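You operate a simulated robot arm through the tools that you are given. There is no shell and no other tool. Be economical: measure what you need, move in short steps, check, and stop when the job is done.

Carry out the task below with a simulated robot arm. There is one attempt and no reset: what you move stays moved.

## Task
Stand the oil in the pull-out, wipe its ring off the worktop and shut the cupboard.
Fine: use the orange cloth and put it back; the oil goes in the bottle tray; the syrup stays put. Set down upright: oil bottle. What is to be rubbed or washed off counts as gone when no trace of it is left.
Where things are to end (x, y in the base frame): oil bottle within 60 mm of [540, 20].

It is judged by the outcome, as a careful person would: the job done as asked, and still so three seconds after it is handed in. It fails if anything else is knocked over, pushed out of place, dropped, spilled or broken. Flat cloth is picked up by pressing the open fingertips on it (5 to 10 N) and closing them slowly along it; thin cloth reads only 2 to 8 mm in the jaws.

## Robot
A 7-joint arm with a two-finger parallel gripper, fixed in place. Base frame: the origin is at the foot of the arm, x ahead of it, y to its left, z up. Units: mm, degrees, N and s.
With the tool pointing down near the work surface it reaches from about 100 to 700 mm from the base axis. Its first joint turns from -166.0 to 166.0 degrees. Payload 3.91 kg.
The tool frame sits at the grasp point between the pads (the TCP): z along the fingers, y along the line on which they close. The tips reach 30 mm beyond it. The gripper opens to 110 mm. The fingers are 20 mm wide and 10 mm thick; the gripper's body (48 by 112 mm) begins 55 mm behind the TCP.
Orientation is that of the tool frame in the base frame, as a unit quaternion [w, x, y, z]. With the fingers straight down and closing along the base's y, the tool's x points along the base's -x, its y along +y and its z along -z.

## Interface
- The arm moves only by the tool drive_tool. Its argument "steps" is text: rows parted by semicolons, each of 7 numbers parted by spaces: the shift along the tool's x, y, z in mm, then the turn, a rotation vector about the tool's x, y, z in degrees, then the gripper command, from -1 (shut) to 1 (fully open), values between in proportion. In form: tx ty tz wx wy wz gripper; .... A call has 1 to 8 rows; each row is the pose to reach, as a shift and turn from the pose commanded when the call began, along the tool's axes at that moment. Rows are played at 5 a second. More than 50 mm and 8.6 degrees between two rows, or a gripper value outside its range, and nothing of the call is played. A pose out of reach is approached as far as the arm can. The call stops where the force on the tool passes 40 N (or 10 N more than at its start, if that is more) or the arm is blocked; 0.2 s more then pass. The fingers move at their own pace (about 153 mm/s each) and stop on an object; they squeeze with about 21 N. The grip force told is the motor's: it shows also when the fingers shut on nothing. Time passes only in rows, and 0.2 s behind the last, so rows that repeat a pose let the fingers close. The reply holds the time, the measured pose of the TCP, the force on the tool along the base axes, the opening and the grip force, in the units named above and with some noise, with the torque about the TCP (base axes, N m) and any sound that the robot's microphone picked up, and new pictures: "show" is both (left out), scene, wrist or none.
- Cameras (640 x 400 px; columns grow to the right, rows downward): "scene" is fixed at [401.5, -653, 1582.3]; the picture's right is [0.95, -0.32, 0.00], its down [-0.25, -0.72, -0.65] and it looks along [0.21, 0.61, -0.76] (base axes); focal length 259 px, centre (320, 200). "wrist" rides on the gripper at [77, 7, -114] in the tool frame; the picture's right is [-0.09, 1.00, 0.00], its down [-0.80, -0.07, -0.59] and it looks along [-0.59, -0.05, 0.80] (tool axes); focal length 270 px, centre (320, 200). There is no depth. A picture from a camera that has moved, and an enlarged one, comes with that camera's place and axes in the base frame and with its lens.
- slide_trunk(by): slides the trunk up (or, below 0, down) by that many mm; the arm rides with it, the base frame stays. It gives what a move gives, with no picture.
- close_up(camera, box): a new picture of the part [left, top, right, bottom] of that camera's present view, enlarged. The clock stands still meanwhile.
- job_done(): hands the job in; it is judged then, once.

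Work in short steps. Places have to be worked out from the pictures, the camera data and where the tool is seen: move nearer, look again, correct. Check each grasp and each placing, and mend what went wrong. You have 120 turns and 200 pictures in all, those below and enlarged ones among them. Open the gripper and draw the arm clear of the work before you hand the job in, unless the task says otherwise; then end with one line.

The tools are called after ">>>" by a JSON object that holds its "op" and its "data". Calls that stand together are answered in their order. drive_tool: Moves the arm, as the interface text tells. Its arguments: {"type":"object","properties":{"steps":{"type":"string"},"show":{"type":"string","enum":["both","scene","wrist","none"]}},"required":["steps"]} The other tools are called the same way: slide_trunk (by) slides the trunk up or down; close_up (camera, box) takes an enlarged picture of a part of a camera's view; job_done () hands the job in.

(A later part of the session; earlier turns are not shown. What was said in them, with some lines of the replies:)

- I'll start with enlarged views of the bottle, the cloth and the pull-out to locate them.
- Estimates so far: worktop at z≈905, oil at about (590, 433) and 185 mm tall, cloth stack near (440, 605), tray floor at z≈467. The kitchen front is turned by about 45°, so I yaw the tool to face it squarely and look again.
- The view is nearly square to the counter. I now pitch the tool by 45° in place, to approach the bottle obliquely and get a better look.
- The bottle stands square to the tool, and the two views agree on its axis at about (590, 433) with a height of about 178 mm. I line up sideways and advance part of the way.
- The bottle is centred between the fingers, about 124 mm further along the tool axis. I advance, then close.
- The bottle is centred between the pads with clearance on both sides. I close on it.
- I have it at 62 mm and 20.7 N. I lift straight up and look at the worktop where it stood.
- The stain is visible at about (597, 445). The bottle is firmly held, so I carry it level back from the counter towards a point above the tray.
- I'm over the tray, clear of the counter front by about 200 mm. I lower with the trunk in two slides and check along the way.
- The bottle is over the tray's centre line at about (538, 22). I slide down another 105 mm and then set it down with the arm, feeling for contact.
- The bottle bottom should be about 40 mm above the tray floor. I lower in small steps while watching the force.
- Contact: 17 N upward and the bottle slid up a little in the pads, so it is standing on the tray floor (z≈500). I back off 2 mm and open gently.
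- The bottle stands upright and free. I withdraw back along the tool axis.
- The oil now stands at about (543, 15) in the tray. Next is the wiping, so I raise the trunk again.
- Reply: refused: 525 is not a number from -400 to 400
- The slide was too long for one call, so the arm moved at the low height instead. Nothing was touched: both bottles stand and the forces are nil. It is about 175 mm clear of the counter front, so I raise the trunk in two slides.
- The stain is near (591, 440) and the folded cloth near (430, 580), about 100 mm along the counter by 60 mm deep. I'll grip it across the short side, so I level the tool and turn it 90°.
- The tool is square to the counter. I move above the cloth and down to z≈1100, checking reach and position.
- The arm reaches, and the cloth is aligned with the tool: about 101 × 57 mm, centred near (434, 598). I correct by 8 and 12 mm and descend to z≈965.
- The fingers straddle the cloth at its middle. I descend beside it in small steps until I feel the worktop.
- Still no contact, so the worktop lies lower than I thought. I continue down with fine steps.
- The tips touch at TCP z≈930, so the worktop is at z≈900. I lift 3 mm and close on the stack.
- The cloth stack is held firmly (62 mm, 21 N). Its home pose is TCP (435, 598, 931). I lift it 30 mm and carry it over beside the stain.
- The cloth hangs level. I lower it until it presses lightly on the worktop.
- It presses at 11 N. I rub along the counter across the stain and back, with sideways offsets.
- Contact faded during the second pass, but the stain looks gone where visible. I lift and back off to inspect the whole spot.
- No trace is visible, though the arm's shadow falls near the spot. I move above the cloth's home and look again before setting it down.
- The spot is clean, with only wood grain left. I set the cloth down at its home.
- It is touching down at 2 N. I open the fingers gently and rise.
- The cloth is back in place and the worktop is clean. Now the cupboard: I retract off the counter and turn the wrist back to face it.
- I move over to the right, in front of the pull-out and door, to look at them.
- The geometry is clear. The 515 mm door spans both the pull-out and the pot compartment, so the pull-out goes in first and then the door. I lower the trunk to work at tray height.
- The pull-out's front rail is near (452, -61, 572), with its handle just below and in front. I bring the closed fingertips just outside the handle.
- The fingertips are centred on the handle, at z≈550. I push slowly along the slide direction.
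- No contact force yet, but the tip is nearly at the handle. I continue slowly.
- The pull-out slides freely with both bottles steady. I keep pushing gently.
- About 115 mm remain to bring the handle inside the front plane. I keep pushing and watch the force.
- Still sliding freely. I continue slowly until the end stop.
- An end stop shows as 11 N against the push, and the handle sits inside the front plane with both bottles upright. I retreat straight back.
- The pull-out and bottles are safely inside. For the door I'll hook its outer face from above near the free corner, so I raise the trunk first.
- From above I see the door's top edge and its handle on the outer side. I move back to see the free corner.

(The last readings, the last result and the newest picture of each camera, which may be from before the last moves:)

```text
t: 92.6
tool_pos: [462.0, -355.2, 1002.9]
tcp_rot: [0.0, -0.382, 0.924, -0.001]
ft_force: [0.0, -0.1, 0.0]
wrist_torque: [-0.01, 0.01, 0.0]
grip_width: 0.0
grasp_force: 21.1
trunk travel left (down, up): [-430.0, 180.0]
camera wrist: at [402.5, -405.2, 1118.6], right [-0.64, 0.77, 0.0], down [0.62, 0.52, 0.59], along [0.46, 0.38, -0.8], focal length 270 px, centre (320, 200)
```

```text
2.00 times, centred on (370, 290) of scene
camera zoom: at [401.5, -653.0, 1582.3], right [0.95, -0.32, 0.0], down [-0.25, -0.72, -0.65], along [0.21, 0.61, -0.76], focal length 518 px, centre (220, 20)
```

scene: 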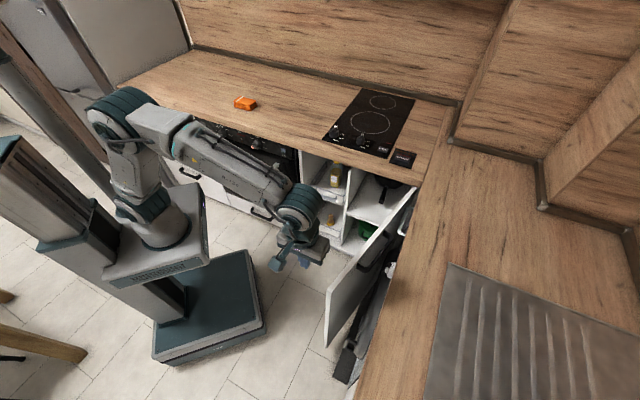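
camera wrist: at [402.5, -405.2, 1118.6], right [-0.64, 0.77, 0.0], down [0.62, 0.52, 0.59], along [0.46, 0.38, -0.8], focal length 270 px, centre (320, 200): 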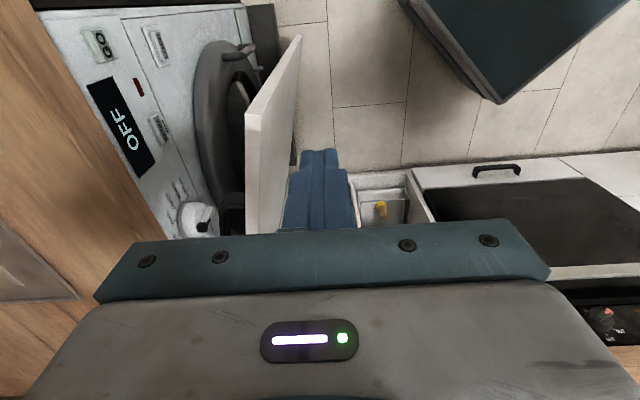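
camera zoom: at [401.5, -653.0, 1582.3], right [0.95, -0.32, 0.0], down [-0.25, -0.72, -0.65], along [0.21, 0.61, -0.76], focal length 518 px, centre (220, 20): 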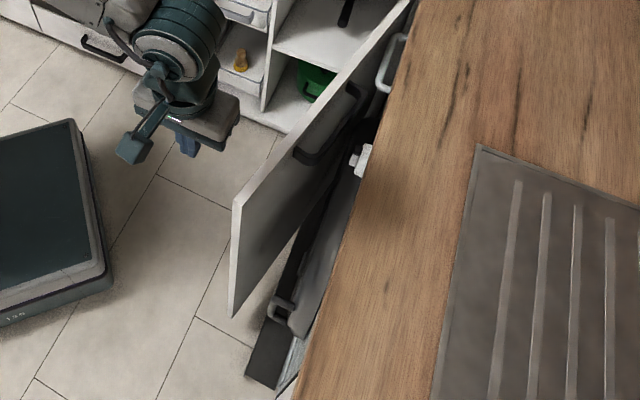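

Intersecting the two views puts the door's free top corner at about (514, -399, 853), with the door running at 31° toward the hinge. I position the closed fingertips above the gap on its outer side.

>>> {"op": "drive_tool", "data": {"steps": "-6 -28 0 0 0 0 -1; -13 -56 0 0 0 0 -1; -19 -84 0 0 0 0 -1; -25 -112 20 0 0 0 -1; -25 -112 50 0 0 0 -1; -25 -112 75 0 0 0 -1; -25 -112 75 0 0 0 -1", "show": "both"}}

>>> {"op": "close_up", "data": {"camera": "scene", "box": [310, 190, 430, 390]}}

```text
t: 94.2
tool_pos: [559.0, -415.4, 927.5]
tcp_rot: [-0.001, -0.382, 0.924, 0.0]
ft_force: [-0.3, 0.6, 0.1]
wrist_torque: [-0.01, -0.04, -0.02]
grip_width: 0.1
grasp_force: 21.0
trunk travel left (down, up): [-430.0, 180.0]
camera wrist: at [499.4, -466.6, 1043.5], right [-0.64, 0.77, 0.0], down [0.62, 0.52, 0.59], along [0.46, 0.38, -0.8], focal length 270 px, centre (320, 200)
```

scene: 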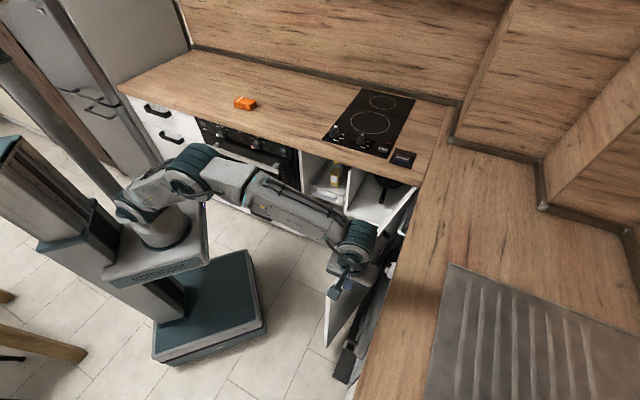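
wrist: 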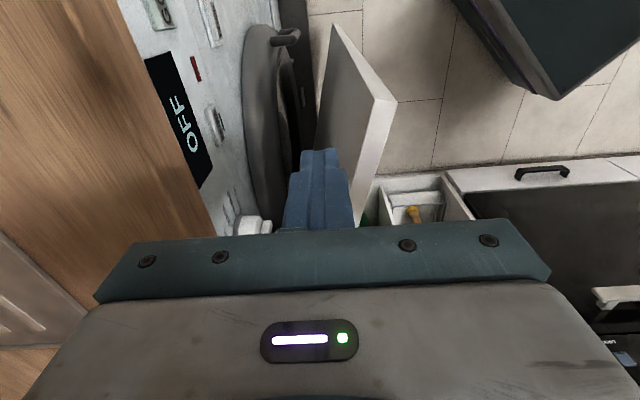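

```text
2.00 times, centred on (370, 290) of scene
camera zoom: at [401.5, -653.0, 1582.3], right [0.95, -0.32, 0.0], down [-0.25, -0.72, -0.65], along [0.21, 0.61, -0.76], focal length 518 px, centre (220, 20)
```

zoom: 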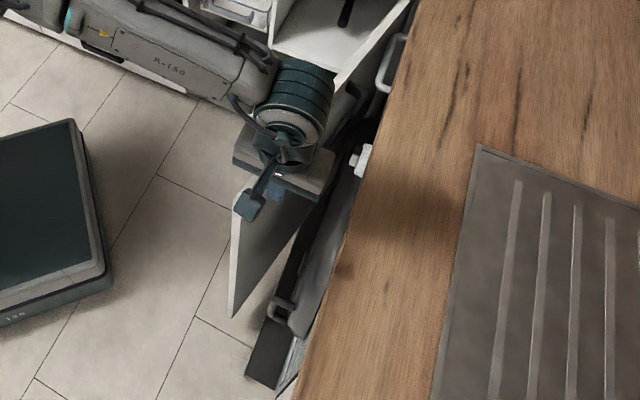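

The finger is on the outer side with about 27 mm to the door edge. I descend so the tips reach below the door's top.

>>> {"op": "drive_tool", "data": {"steps": "0 0 20 0 0 0 -1; 0 0 40 0 0 0 -1; 0 0 60 0 0 0 -1; 0 0 78 0 0 0 -1; 0 0 90 0 0 0 -1; 0 0 90 0 0 0 -1", "show": "wrist"}}

>>> {"op": "close_up", "data": {"camera": "scene", "box": [310, 190, 430, 390]}}

```text
t: 95.6
tool_pos: [558.2, -416.2, 838.8]
tcp_rot: [0.0, -0.383, 0.924, 0.0]
ft_force: [0.2, -0.1, -0.7]
wrist_torque: [0.02, 0.02, 0.03]
grip_width: 0.0
grasp_force: 21.1
trunk travel left (down, up): [-430.0, 180.0]
camera wrist: at [499.0, -466.4, 954.1], right [-0.64, 0.77, 0.0], down [0.62, 0.52, 0.59], along [0.46, 0.38, -0.8], focal length 270 px, centre (320, 200)
```

wrist: 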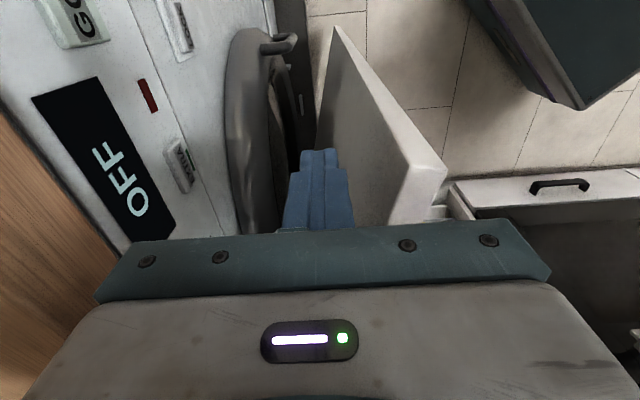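

```text
2.00 times, centred on (370, 290) of scene
camera zoom: at [401.5, -653.0, 1582.3], right [0.95, -0.32, 0.0], down [-0.25, -0.72, -0.65], along [0.21, 0.61, -0.76], focal length 518 px, centre (220, 20)
```

zoom: 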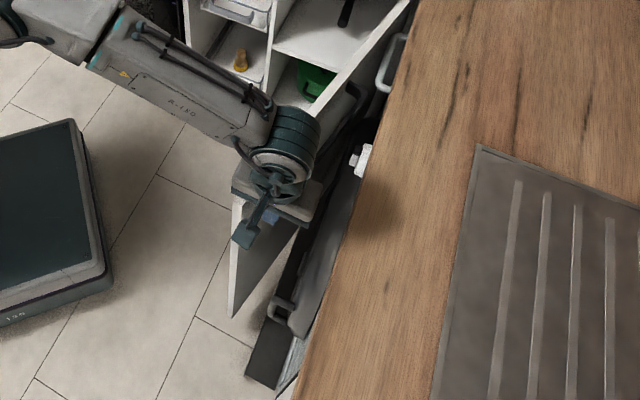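

I start the closing arc about the hinge (961, -133), slowly, pulling the door's outer face with the finger.

>>> {"op": "drive_tool", "data": {"steps": "-2 10 0 0 0 0 -1; -4 20 0 0 0 0 -1; -7 31 0 0 0 0 -1; -10 42 0 0 0 0 -1; -13 53 0 0 0 0 -1; -16 63 0 0 0 0 -1; -19 73 0 0 0 0 -1; -22.6 83.4 0 0 0 0 -1", "show": "both"}}

```text
t: 97.4
tool_pos: [516.0, -340.7, 839.5]
tcp_rot: [0.0, -0.382, 0.924, 0.0]
ft_force: [0.3, 0.3, -0.6]
wrist_torque: [-0.01, 0.04, 0.02]
grip_width: 0.0
grasp_force: 21.0
trunk travel left (down, up): [-430.0, 180.0]
camera wrist: at [456.7, -390.9, 955.6], right [-0.64, 0.77, 0.0], down [0.62, 0.52, 0.59], along [0.46, 0.38, -0.8], focal length 270 px, centre (320, 200)
```

scene: 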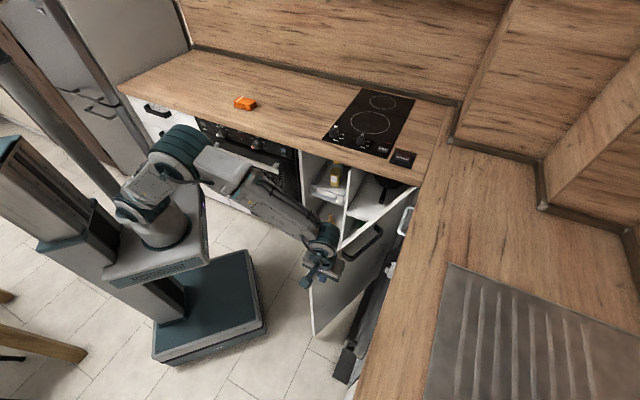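
wrist: 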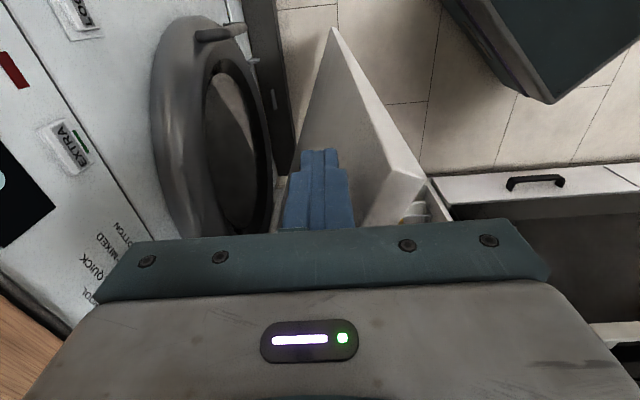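

The door follows smoothly, so I continue along the arc.

>>> {"op": "drive_tool", "data": {"steps": "-7.8 20 0 0 0 0 -1; -17 39.6 0 0 0 0 -1; -26 58.8 0 0 0 0 -1; -36.8 77.8 0 0 0 0 -1; -47.5 96 0 0 0 0 -1; -59.7 114.2 0 0 0 0 -1; -72.1 131.2 0 0 0 0 -1; -85.5 147.8 0 0 0 0 -1", "show": "both"}}

```text
t: 99.2
tool_pos: [470.2, -175.1, 837.4]
tcp_rot: [-0.001, -0.383, 0.924, 0.0]
ft_force: [0.3, 1.1, 0.0]
wrist_torque: [0.04, -0.03, 0.0]
grip_width: 0.0
grasp_force: 20.7
trunk travel left (down, up): [-430.0, 180.0]
camera wrist: at [410.7, -224.7, 954.3], right [-0.64, 0.77, 0.0], down [0.62, 0.52, 0.59], along [0.46, 0.38, -0.8], focal length 270 px, centre (320, 200)
```

scene: 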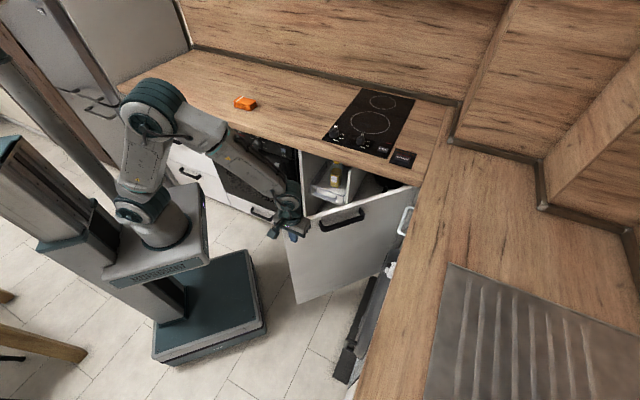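
wrist: 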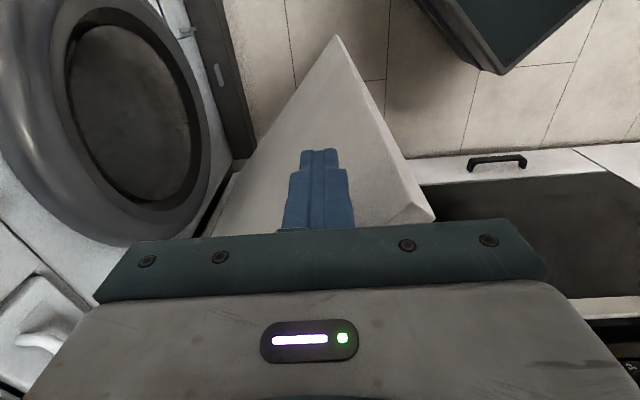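

>>> {"op": "drive_tool", "data": {"steps": "-14.1 16.3 0 0 0 0 -1; -29 31.8 0 0 0 0 -1; -44.5 46.7 0 0 0 0 -1; -60.8 60.8 0 0 0 0 -1; -77.3 74.2 0 0 0 0 -1; -94.7 86.9 0 0 0 0 -1; -112.6 98.8 0 0 0 0 -1; -130.8 109.6 0 0 0 0 -1", "show": "both"}}

```text
t: 101.0
tool_pos: [486.4, -5.2, 838.1]
tcp_rot: [0.0, -0.382, 0.924, 0.0]
ft_force: [0.5, 0.3, 0.0]
wrist_torque: [-0.02, 0.01, 0.0]
grip_width: 0.0
grasp_force: 21.1
trunk travel left (down, up): [-430.0, 180.0]
camera wrist: at [426.1, -55.6, 954.5], right [-0.64, 0.77, 0.0], down [0.62, 0.52, 0.59], along [0.46, 0.38, -0.8], focal length 270 px, centre (320, 200)
```

scene: 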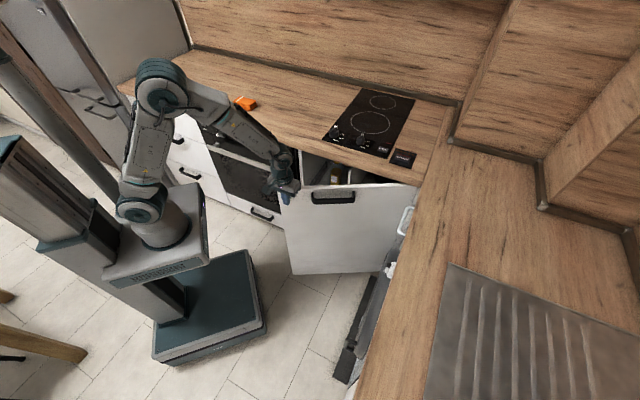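
wrist: 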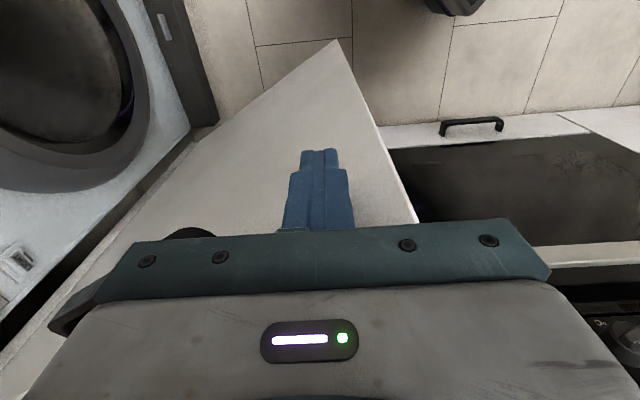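

The door is about 27° from closed. For the last part I switch to a tilted push from the front, so the gripper clears the worktop: back off, lower and pitch.

>>> {"op": "drive_tool", "data": {"steps": "20 0 0 0 0 0 -1; 45 0 0 0 0 0 -1; 70 0 20 0 -8 0 -1; 75 0 50 0 -16 0 -1; 75 0 85 0 -24 0 -1; 75 0 115 0 -32 0 -1; 75 0 140 0 -40 0 -1; 75 0 150 0 -40 0 -1", "show": "both"}}

```text
t: 102.8
tool_pos: [433.1, -59.5, 688.9]
tcp_rot: [0.317, -0.36, 0.868, 0.131]
ft_force: [0.1, -0.6, -0.2]
wrist_torque: [-0.01, -0.04, 0.01]
grip_width: 0.0
grasp_force: 20.9
trunk travel left (down, up): [-430.0, 180.0]
camera wrist: at [334.6, -148.9, 728.3], right [-0.66, 0.75, 0.06], down [0.21, 0.11, 0.97], along [0.72, 0.65, -0.23], focal length 270 px, centre (320, 200)
```

scene: 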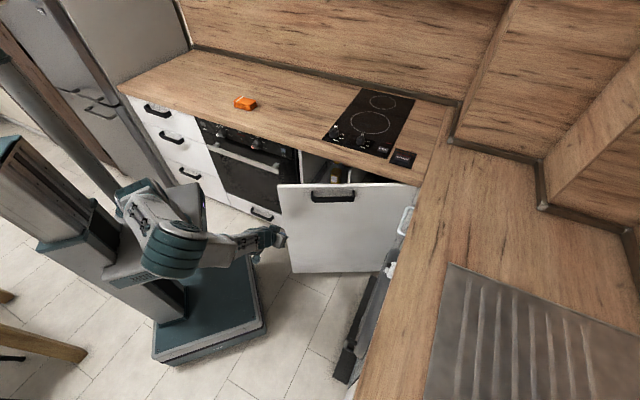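
wrist: 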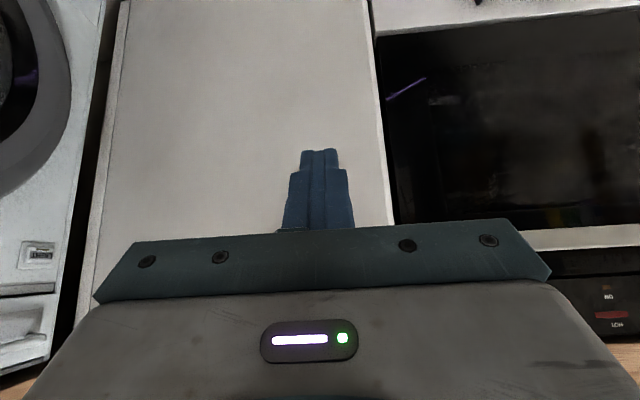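

The finger faces the door near its free edge, to the left of and below the handle. I push it along the closing arc.

>>> {"op": "drive_tool", "data": {"steps": "-15.3 8 12.9 0 0 0 -1; -30.6 14 25.7 0 0 0 -1; -46 19 38.6 0 0 0 -1; -61.3 23 51.4 0 0 0 -1; -76.6 26 64.3 0 0 0 -1; -91.9 28 77.2 0 0 0 -1; -107.2 30 90 0 0 0 -1; -122.6 31 102.9 0 0 0 -1", "show": "both"}}

```text
t: 104.6
tool_pos: [524.0, 75.0, 688.9]
tcp_rot: [0.315, -0.359, 0.869, 0.13]
ft_force: [0.5, -0.3, 0.7]
wrist_torque: [-0.01, 0.01, -0.05]
grip_width: 0.0
grasp_force: 20.9
trunk travel left (down, up): [-430.0, 180.0]
camera wrist: at [426.2, -14.4, 728.2], right [-0.66, 0.75, 0.06], down [0.21, 0.11, 0.97], along [0.72, 0.65, -0.24], focal length 270 px, centre (320, 200)
```

scene: 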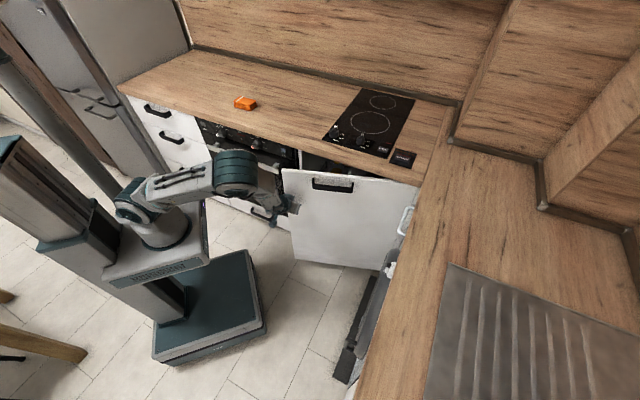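
wrist: 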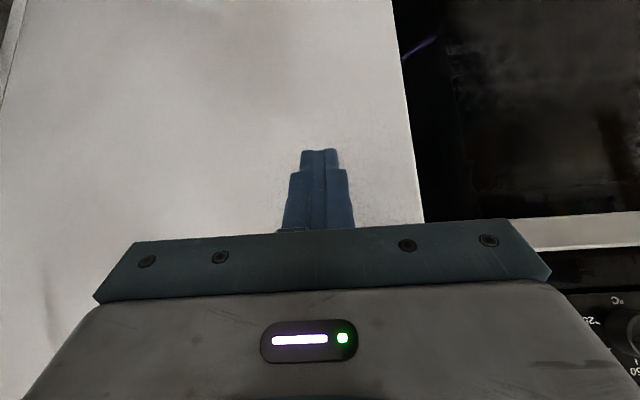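

Pushing smoothly. I continue slowly to closed, watching the force.

>>> {"op": "drive_tool", "data": {"steps": "-9 1 7.7 0 0 0 -1; -18 2 15.4 0 0 0 -1; -27 3 23 0 0 0 -1; -36 3 30 0 0 0 -1; -45 4 37.8 0 0 0 -1; -53 4 44.5 0 0 0 -1; -60 4 50.4 0 0 0 -1; -67 4 56.2 0 0 0 -1", "show": "both"}}

>>> {"op": "close_up", "data": {"camera": "scene", "box": [240, 120, 430, 290]}}

```text
t: 106.4
tool_pos: [584.6, 140.5, 689.2]
tcp_rot: [0.316, -0.359, 0.868, 0.131]
ft_force: [-0.5, 0.1, -1.3]
wrist_torque: [0.04, 0.04, -0.01]
grip_width: 0.0
grasp_force: 21.2
trunk travel left (down, up): [-430.0, 180.0]
camera wrist: at [484.6, 51.1, 728.6], right [-0.66, 0.75, 0.06], down [0.21, 0.11, 0.97], along [0.72, 0.65, -0.24], focal length 270 px, centre (320, 200)
```

scene: 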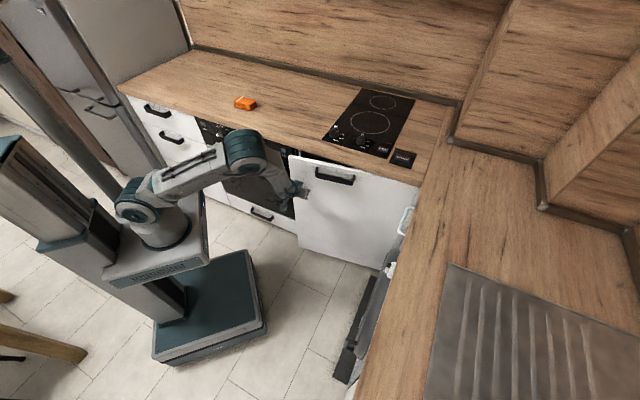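
wrist: 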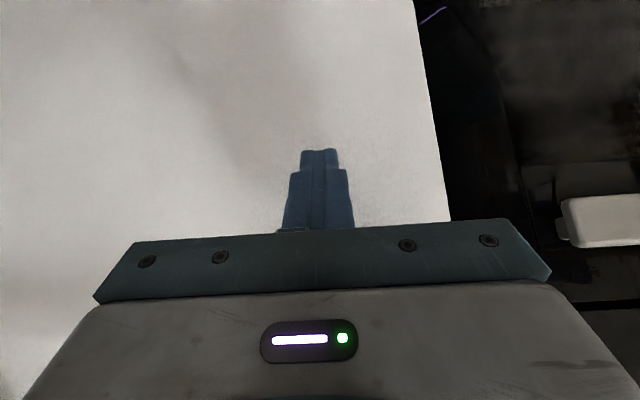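

```text
2.35 times, centred on (335, 205) of scene
camera zoom: at [401.5, -653.0, 1582.3], right [0.95, -0.32, 0.0], down [-0.25, -0.72, -0.65], along [0.21, 0.61, -0.76], focal length 609 px, centre (285, 188)
```

zoom: 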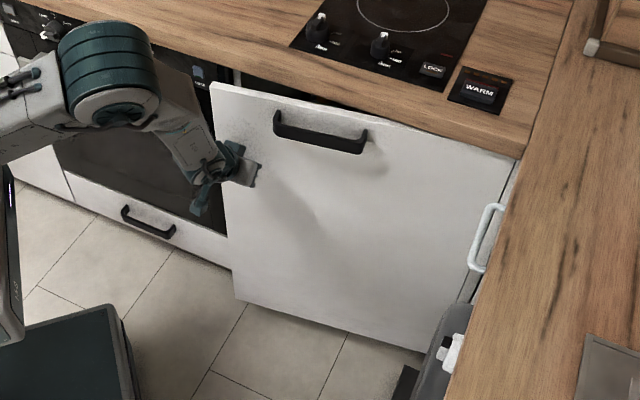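

About 40 mm remain at the free edge. I continue in 5 mm steps.

>>> {"op": "drive_tool", "data": {"steps": "-4 0 3.2 0 0 0 -1; -8 0 6.4 0 0 0 -1; -12 0 9.7 0 0 0 -1; -16 0 13 0 0 0 -1; -20 0 16.5 0 0 0 -1; -24 0 20 0 0 0 -1; -28 0 23.3 0 0 0 -1; -31 0 26 0 0 0 -1", "show": "both"}}

>>> {"op": "close_up", "data": {"camera": "scene", "box": [240, 120, 430, 290]}}

```text
t: 108.2
tool_pos: [611.2, 169.7, 688.8]
tcp_rot: [0.316, -0.36, 0.868, 0.132]
ft_force: [-0.4, -0.8, -0.6]
wrist_torque: [0.0, 0.0, 0.03]
grip_width: 0.0
grasp_force: 20.7
trunk travel left (down, up): [-430.0, 180.0]
camera wrist: at [512.9, 80.4, 727.8], right [-0.66, 0.75, 0.06], down [0.21, 0.11, 0.97], along [0.72, 0.65, -0.24], focal length 270 px, centre (320, 200)
```

scene: 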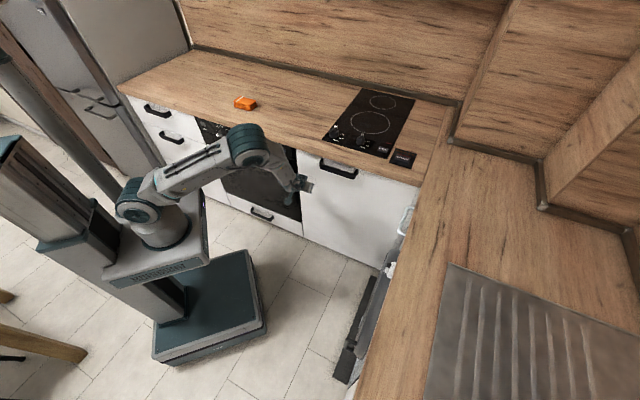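
wrist: 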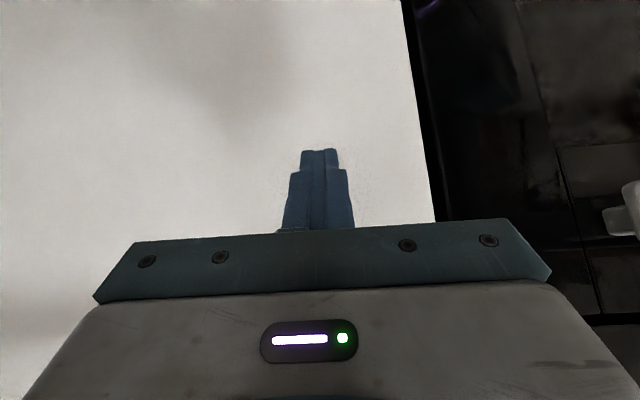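

```text
2.35 times, centred on (335, 205) of scene
camera zoom: at [401.5, -653.0, 1582.3], right [0.95, -0.32, 0.0], down [-0.25, -0.72, -0.65], along [0.21, 0.61, -0.76], focal length 609 px, centre (285, 188)
```

zoom: 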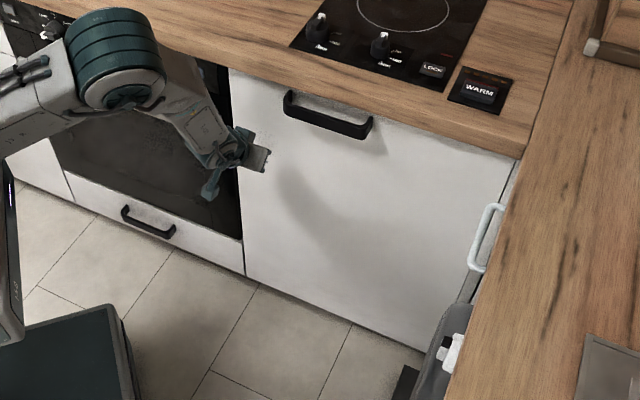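

Almost flush now. I push until firm contact with the frame.

>>> {"op": "drive_tool", "data": {"steps": "-2.3 0 1.9 0 0 0 -1; -4.6 0 3.9 0 0 0 -1; -6.9 0 5.8 0 0 0 -1; -9.2 0 7.7 0 0 0 -1; -11.5 0 9.6 0 0 0 -1; -13.8 0 11.6 0 0 0 -1", "show": "wrist"}}

>>> {"op": "close_up", "data": {"camera": "scene", "box": [280, 130, 350, 190]}}

```text
t: 109.6
tool_pos: [624.7, 183.0, 688.8]
tcp_rot: [0.316, -0.359, 0.869, 0.13]
ft_force: [-0.2, -0.1, 0.2]
wrist_torque: [0.0, 0.0, 0.0]
grip_width: 0.0
grasp_force: 21.1
trunk travel left (down, up): [-430.0, 180.0]
camera wrist: at [526.0, 92.5, 728.4], right [-0.66, 0.75, 0.06], down [0.21, 0.11, 0.97], along [0.72, 0.65, -0.24], focal length 270 px, centre (320, 200)
```

wrist: 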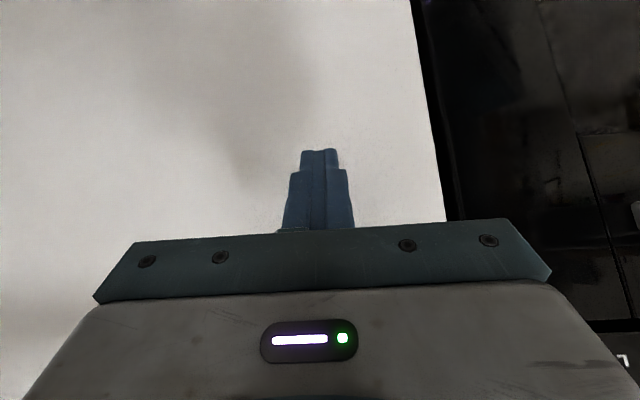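

```text
6.67 times, centred on (315, 160) of scene
camera zoom: at [401.5, -653.0, 1582.3], right [0.95, -0.32, 0.0], down [-0.25, -0.72, -0.65], along [0.21, 0.61, -0.76], focal length 1725 px, centre (353, 467)
```

zoom: 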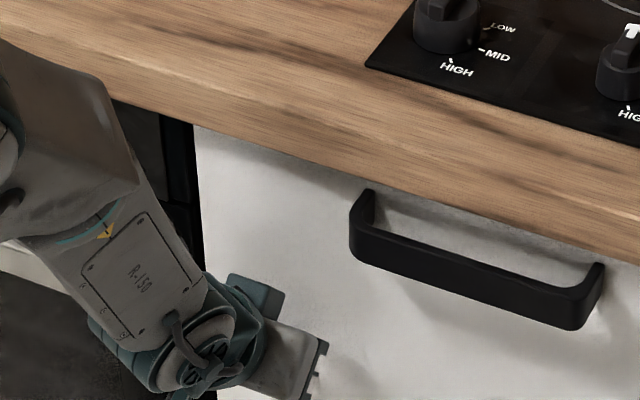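

>>> {"op": "drive_tool", "data": {"steps": "-2.3 0 1.9 0 0 0 -1; -4.6 0 3.9 0 0 0 -1; -6.9 0 5.8 0 0 0 -1; -9.2 0 7.7 0 0 0 -1; -11.5 0 9.6 0 0 0 -1; -13.8 0 11.6 0 0 0 -1", "show": "wrist"}}

>>> {"op": "close_up", "data": {"camera": "scene", "box": [230, 120, 430, 280]}}

```text
t: 111.0
tool_pos: [633.6, 191.6, 687.3]
tcp_rot: [0.314, -0.359, 0.869, 0.13]
ft_force: [-31.2, -24.6, 10.9]
wrist_torque: [-0.22, 0.3, 0.15]
grip_width: 0.0
grasp_force: 20.9
trunk travel left (down, up): [-430.0, 180.0]
camera wrist: at [535.2, 101.4, 728.4], right [-0.66, 0.75, 0.06], down [0.22, 0.12, 0.97], along [0.72, 0.65, -0.24], focal length 270 px, centre (320, 200)
```

wrist: 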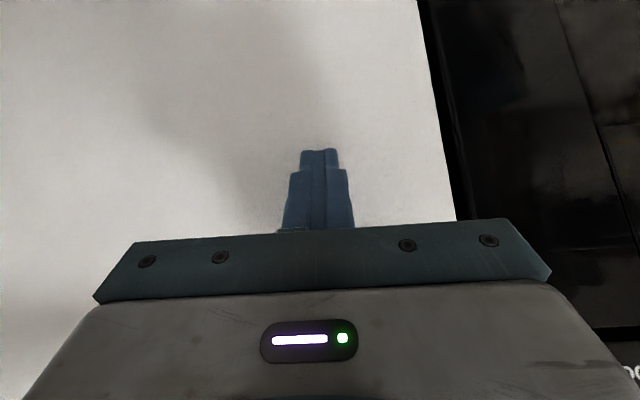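

```text
2.50 times, centred on (330, 200) of scene
camera zoom: at [401.5, -653.0, 1582.3], right [0.95, -0.32, 0.0], down [-0.25, -0.72, -0.65], along [0.21, 0.61, -0.76], focal length 647 px, centre (295, 200)
```

zoom: 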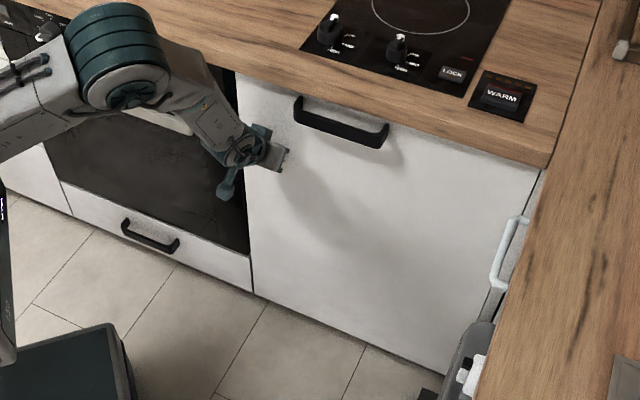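

The door is firmly shut: 40 N against the frame, flush with the neighbouring fronts. I draw the arm straight back and check it stays shut.

>>> {"op": "drive_tool", "data": {"steps": "10 0 -8 0 0 0 -1; 25 0 -21 0 0 0 -1; 50 0 -42 0 0 0 -1; 80 0 -67 0 0 0 -1; 110 0 -92 0 0 0 -1; 140 0 -117.5 0 0 0 0; 165 0 -138.5 0 0 0 1; 190 0 -159.5 0 0 0 1", "show": "both"}}

>>> {"op": "close_up", "data": {"camera": "scene", "box": [210, 80, 430, 280]}}

```text
t: 112.8
tool_pos: [461.7, 21.4, 688.4]
tcp_rot: [0.316, -0.359, 0.868, 0.131]
ft_force: [1.4, 0.3, 0.9]
wrist_torque: [-0.03, -0.02, 0.0]
grip_width: 110.0
grasp_force: 0.1
trunk travel left (down, up): [-430.0, 180.0]
camera wrist: at [362.1, -68.6, 728.3], right [-0.66, 0.75, 0.06], down [0.21, 0.11, 0.97], along [0.72, 0.65, -0.24], focal length 270 px, centre (320, 200)
```

scene: 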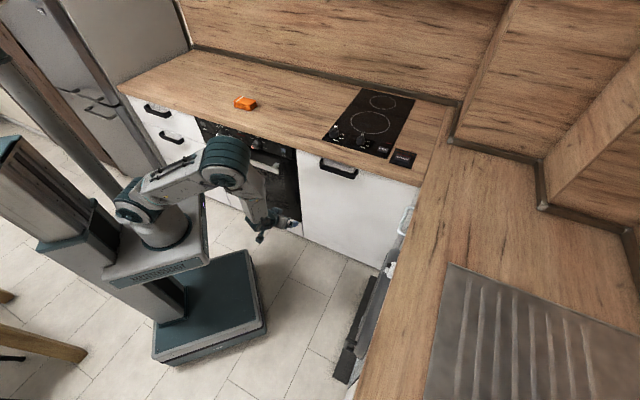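
wrist: 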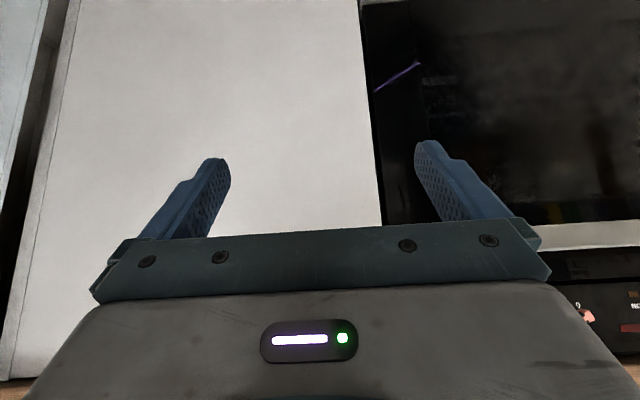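

```text
2.00 times, centred on (320, 180) of scene
camera zoom: at [401.5, -653.0, 1582.3], right [0.95, -0.32, 0.0], down [-0.25, -0.72, -0.65], along [0.21, 0.61, -0.76], focal length 518 px, centre (320, 240)
```

zoom: 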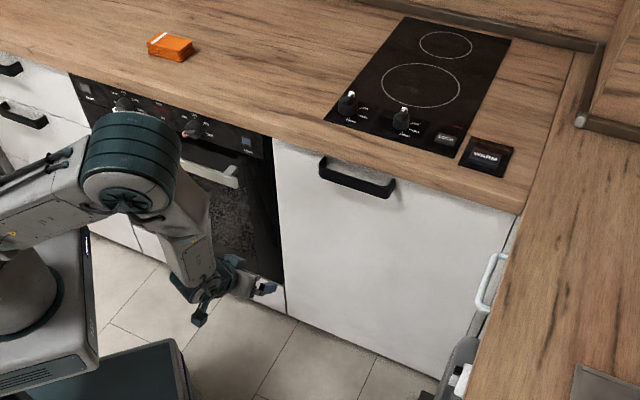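

The door stays shut and the cloth is in place. One last look at the wiped spot without the arm's shadow.

>>> {"op": "close_up", "data": {"camera": "scene", "box": [225, 85, 325, 130]}}

```text
6.40 times, centred on (275, 108) of scene
camera zoom: at [401.5, -653.0, 1582.3], right [0.95, -0.32, 0.0], down [-0.25, -0.72, -0.65], along [0.21, 0.61, -0.76], focal length 1656 px, centre (608, 792)
```

zoom: 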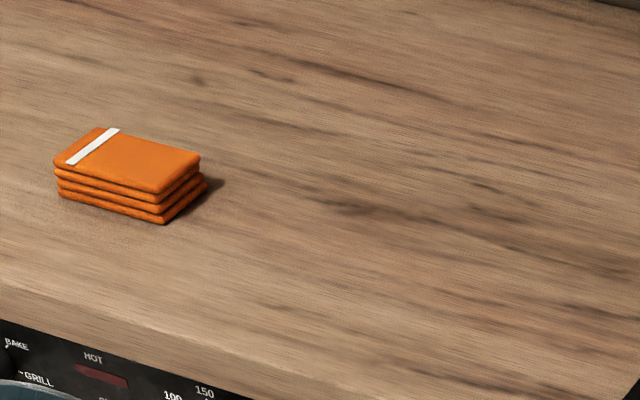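

No trace of the ring is left, the cloth is back, the cupboard is shut and the arm is clear with its gripper open. I hand the job in.

>>> {"op": "job_done", "data": {}}

```text
The job is handed in.
```

The oil stands upright in the bottle tray, set down about 15 mm from [540, 20]; shutting the cupboard then carried the tray, oil and syrup inside. The ring is wiped off, the orange cloth is back in its place, and the syrup was not touched.
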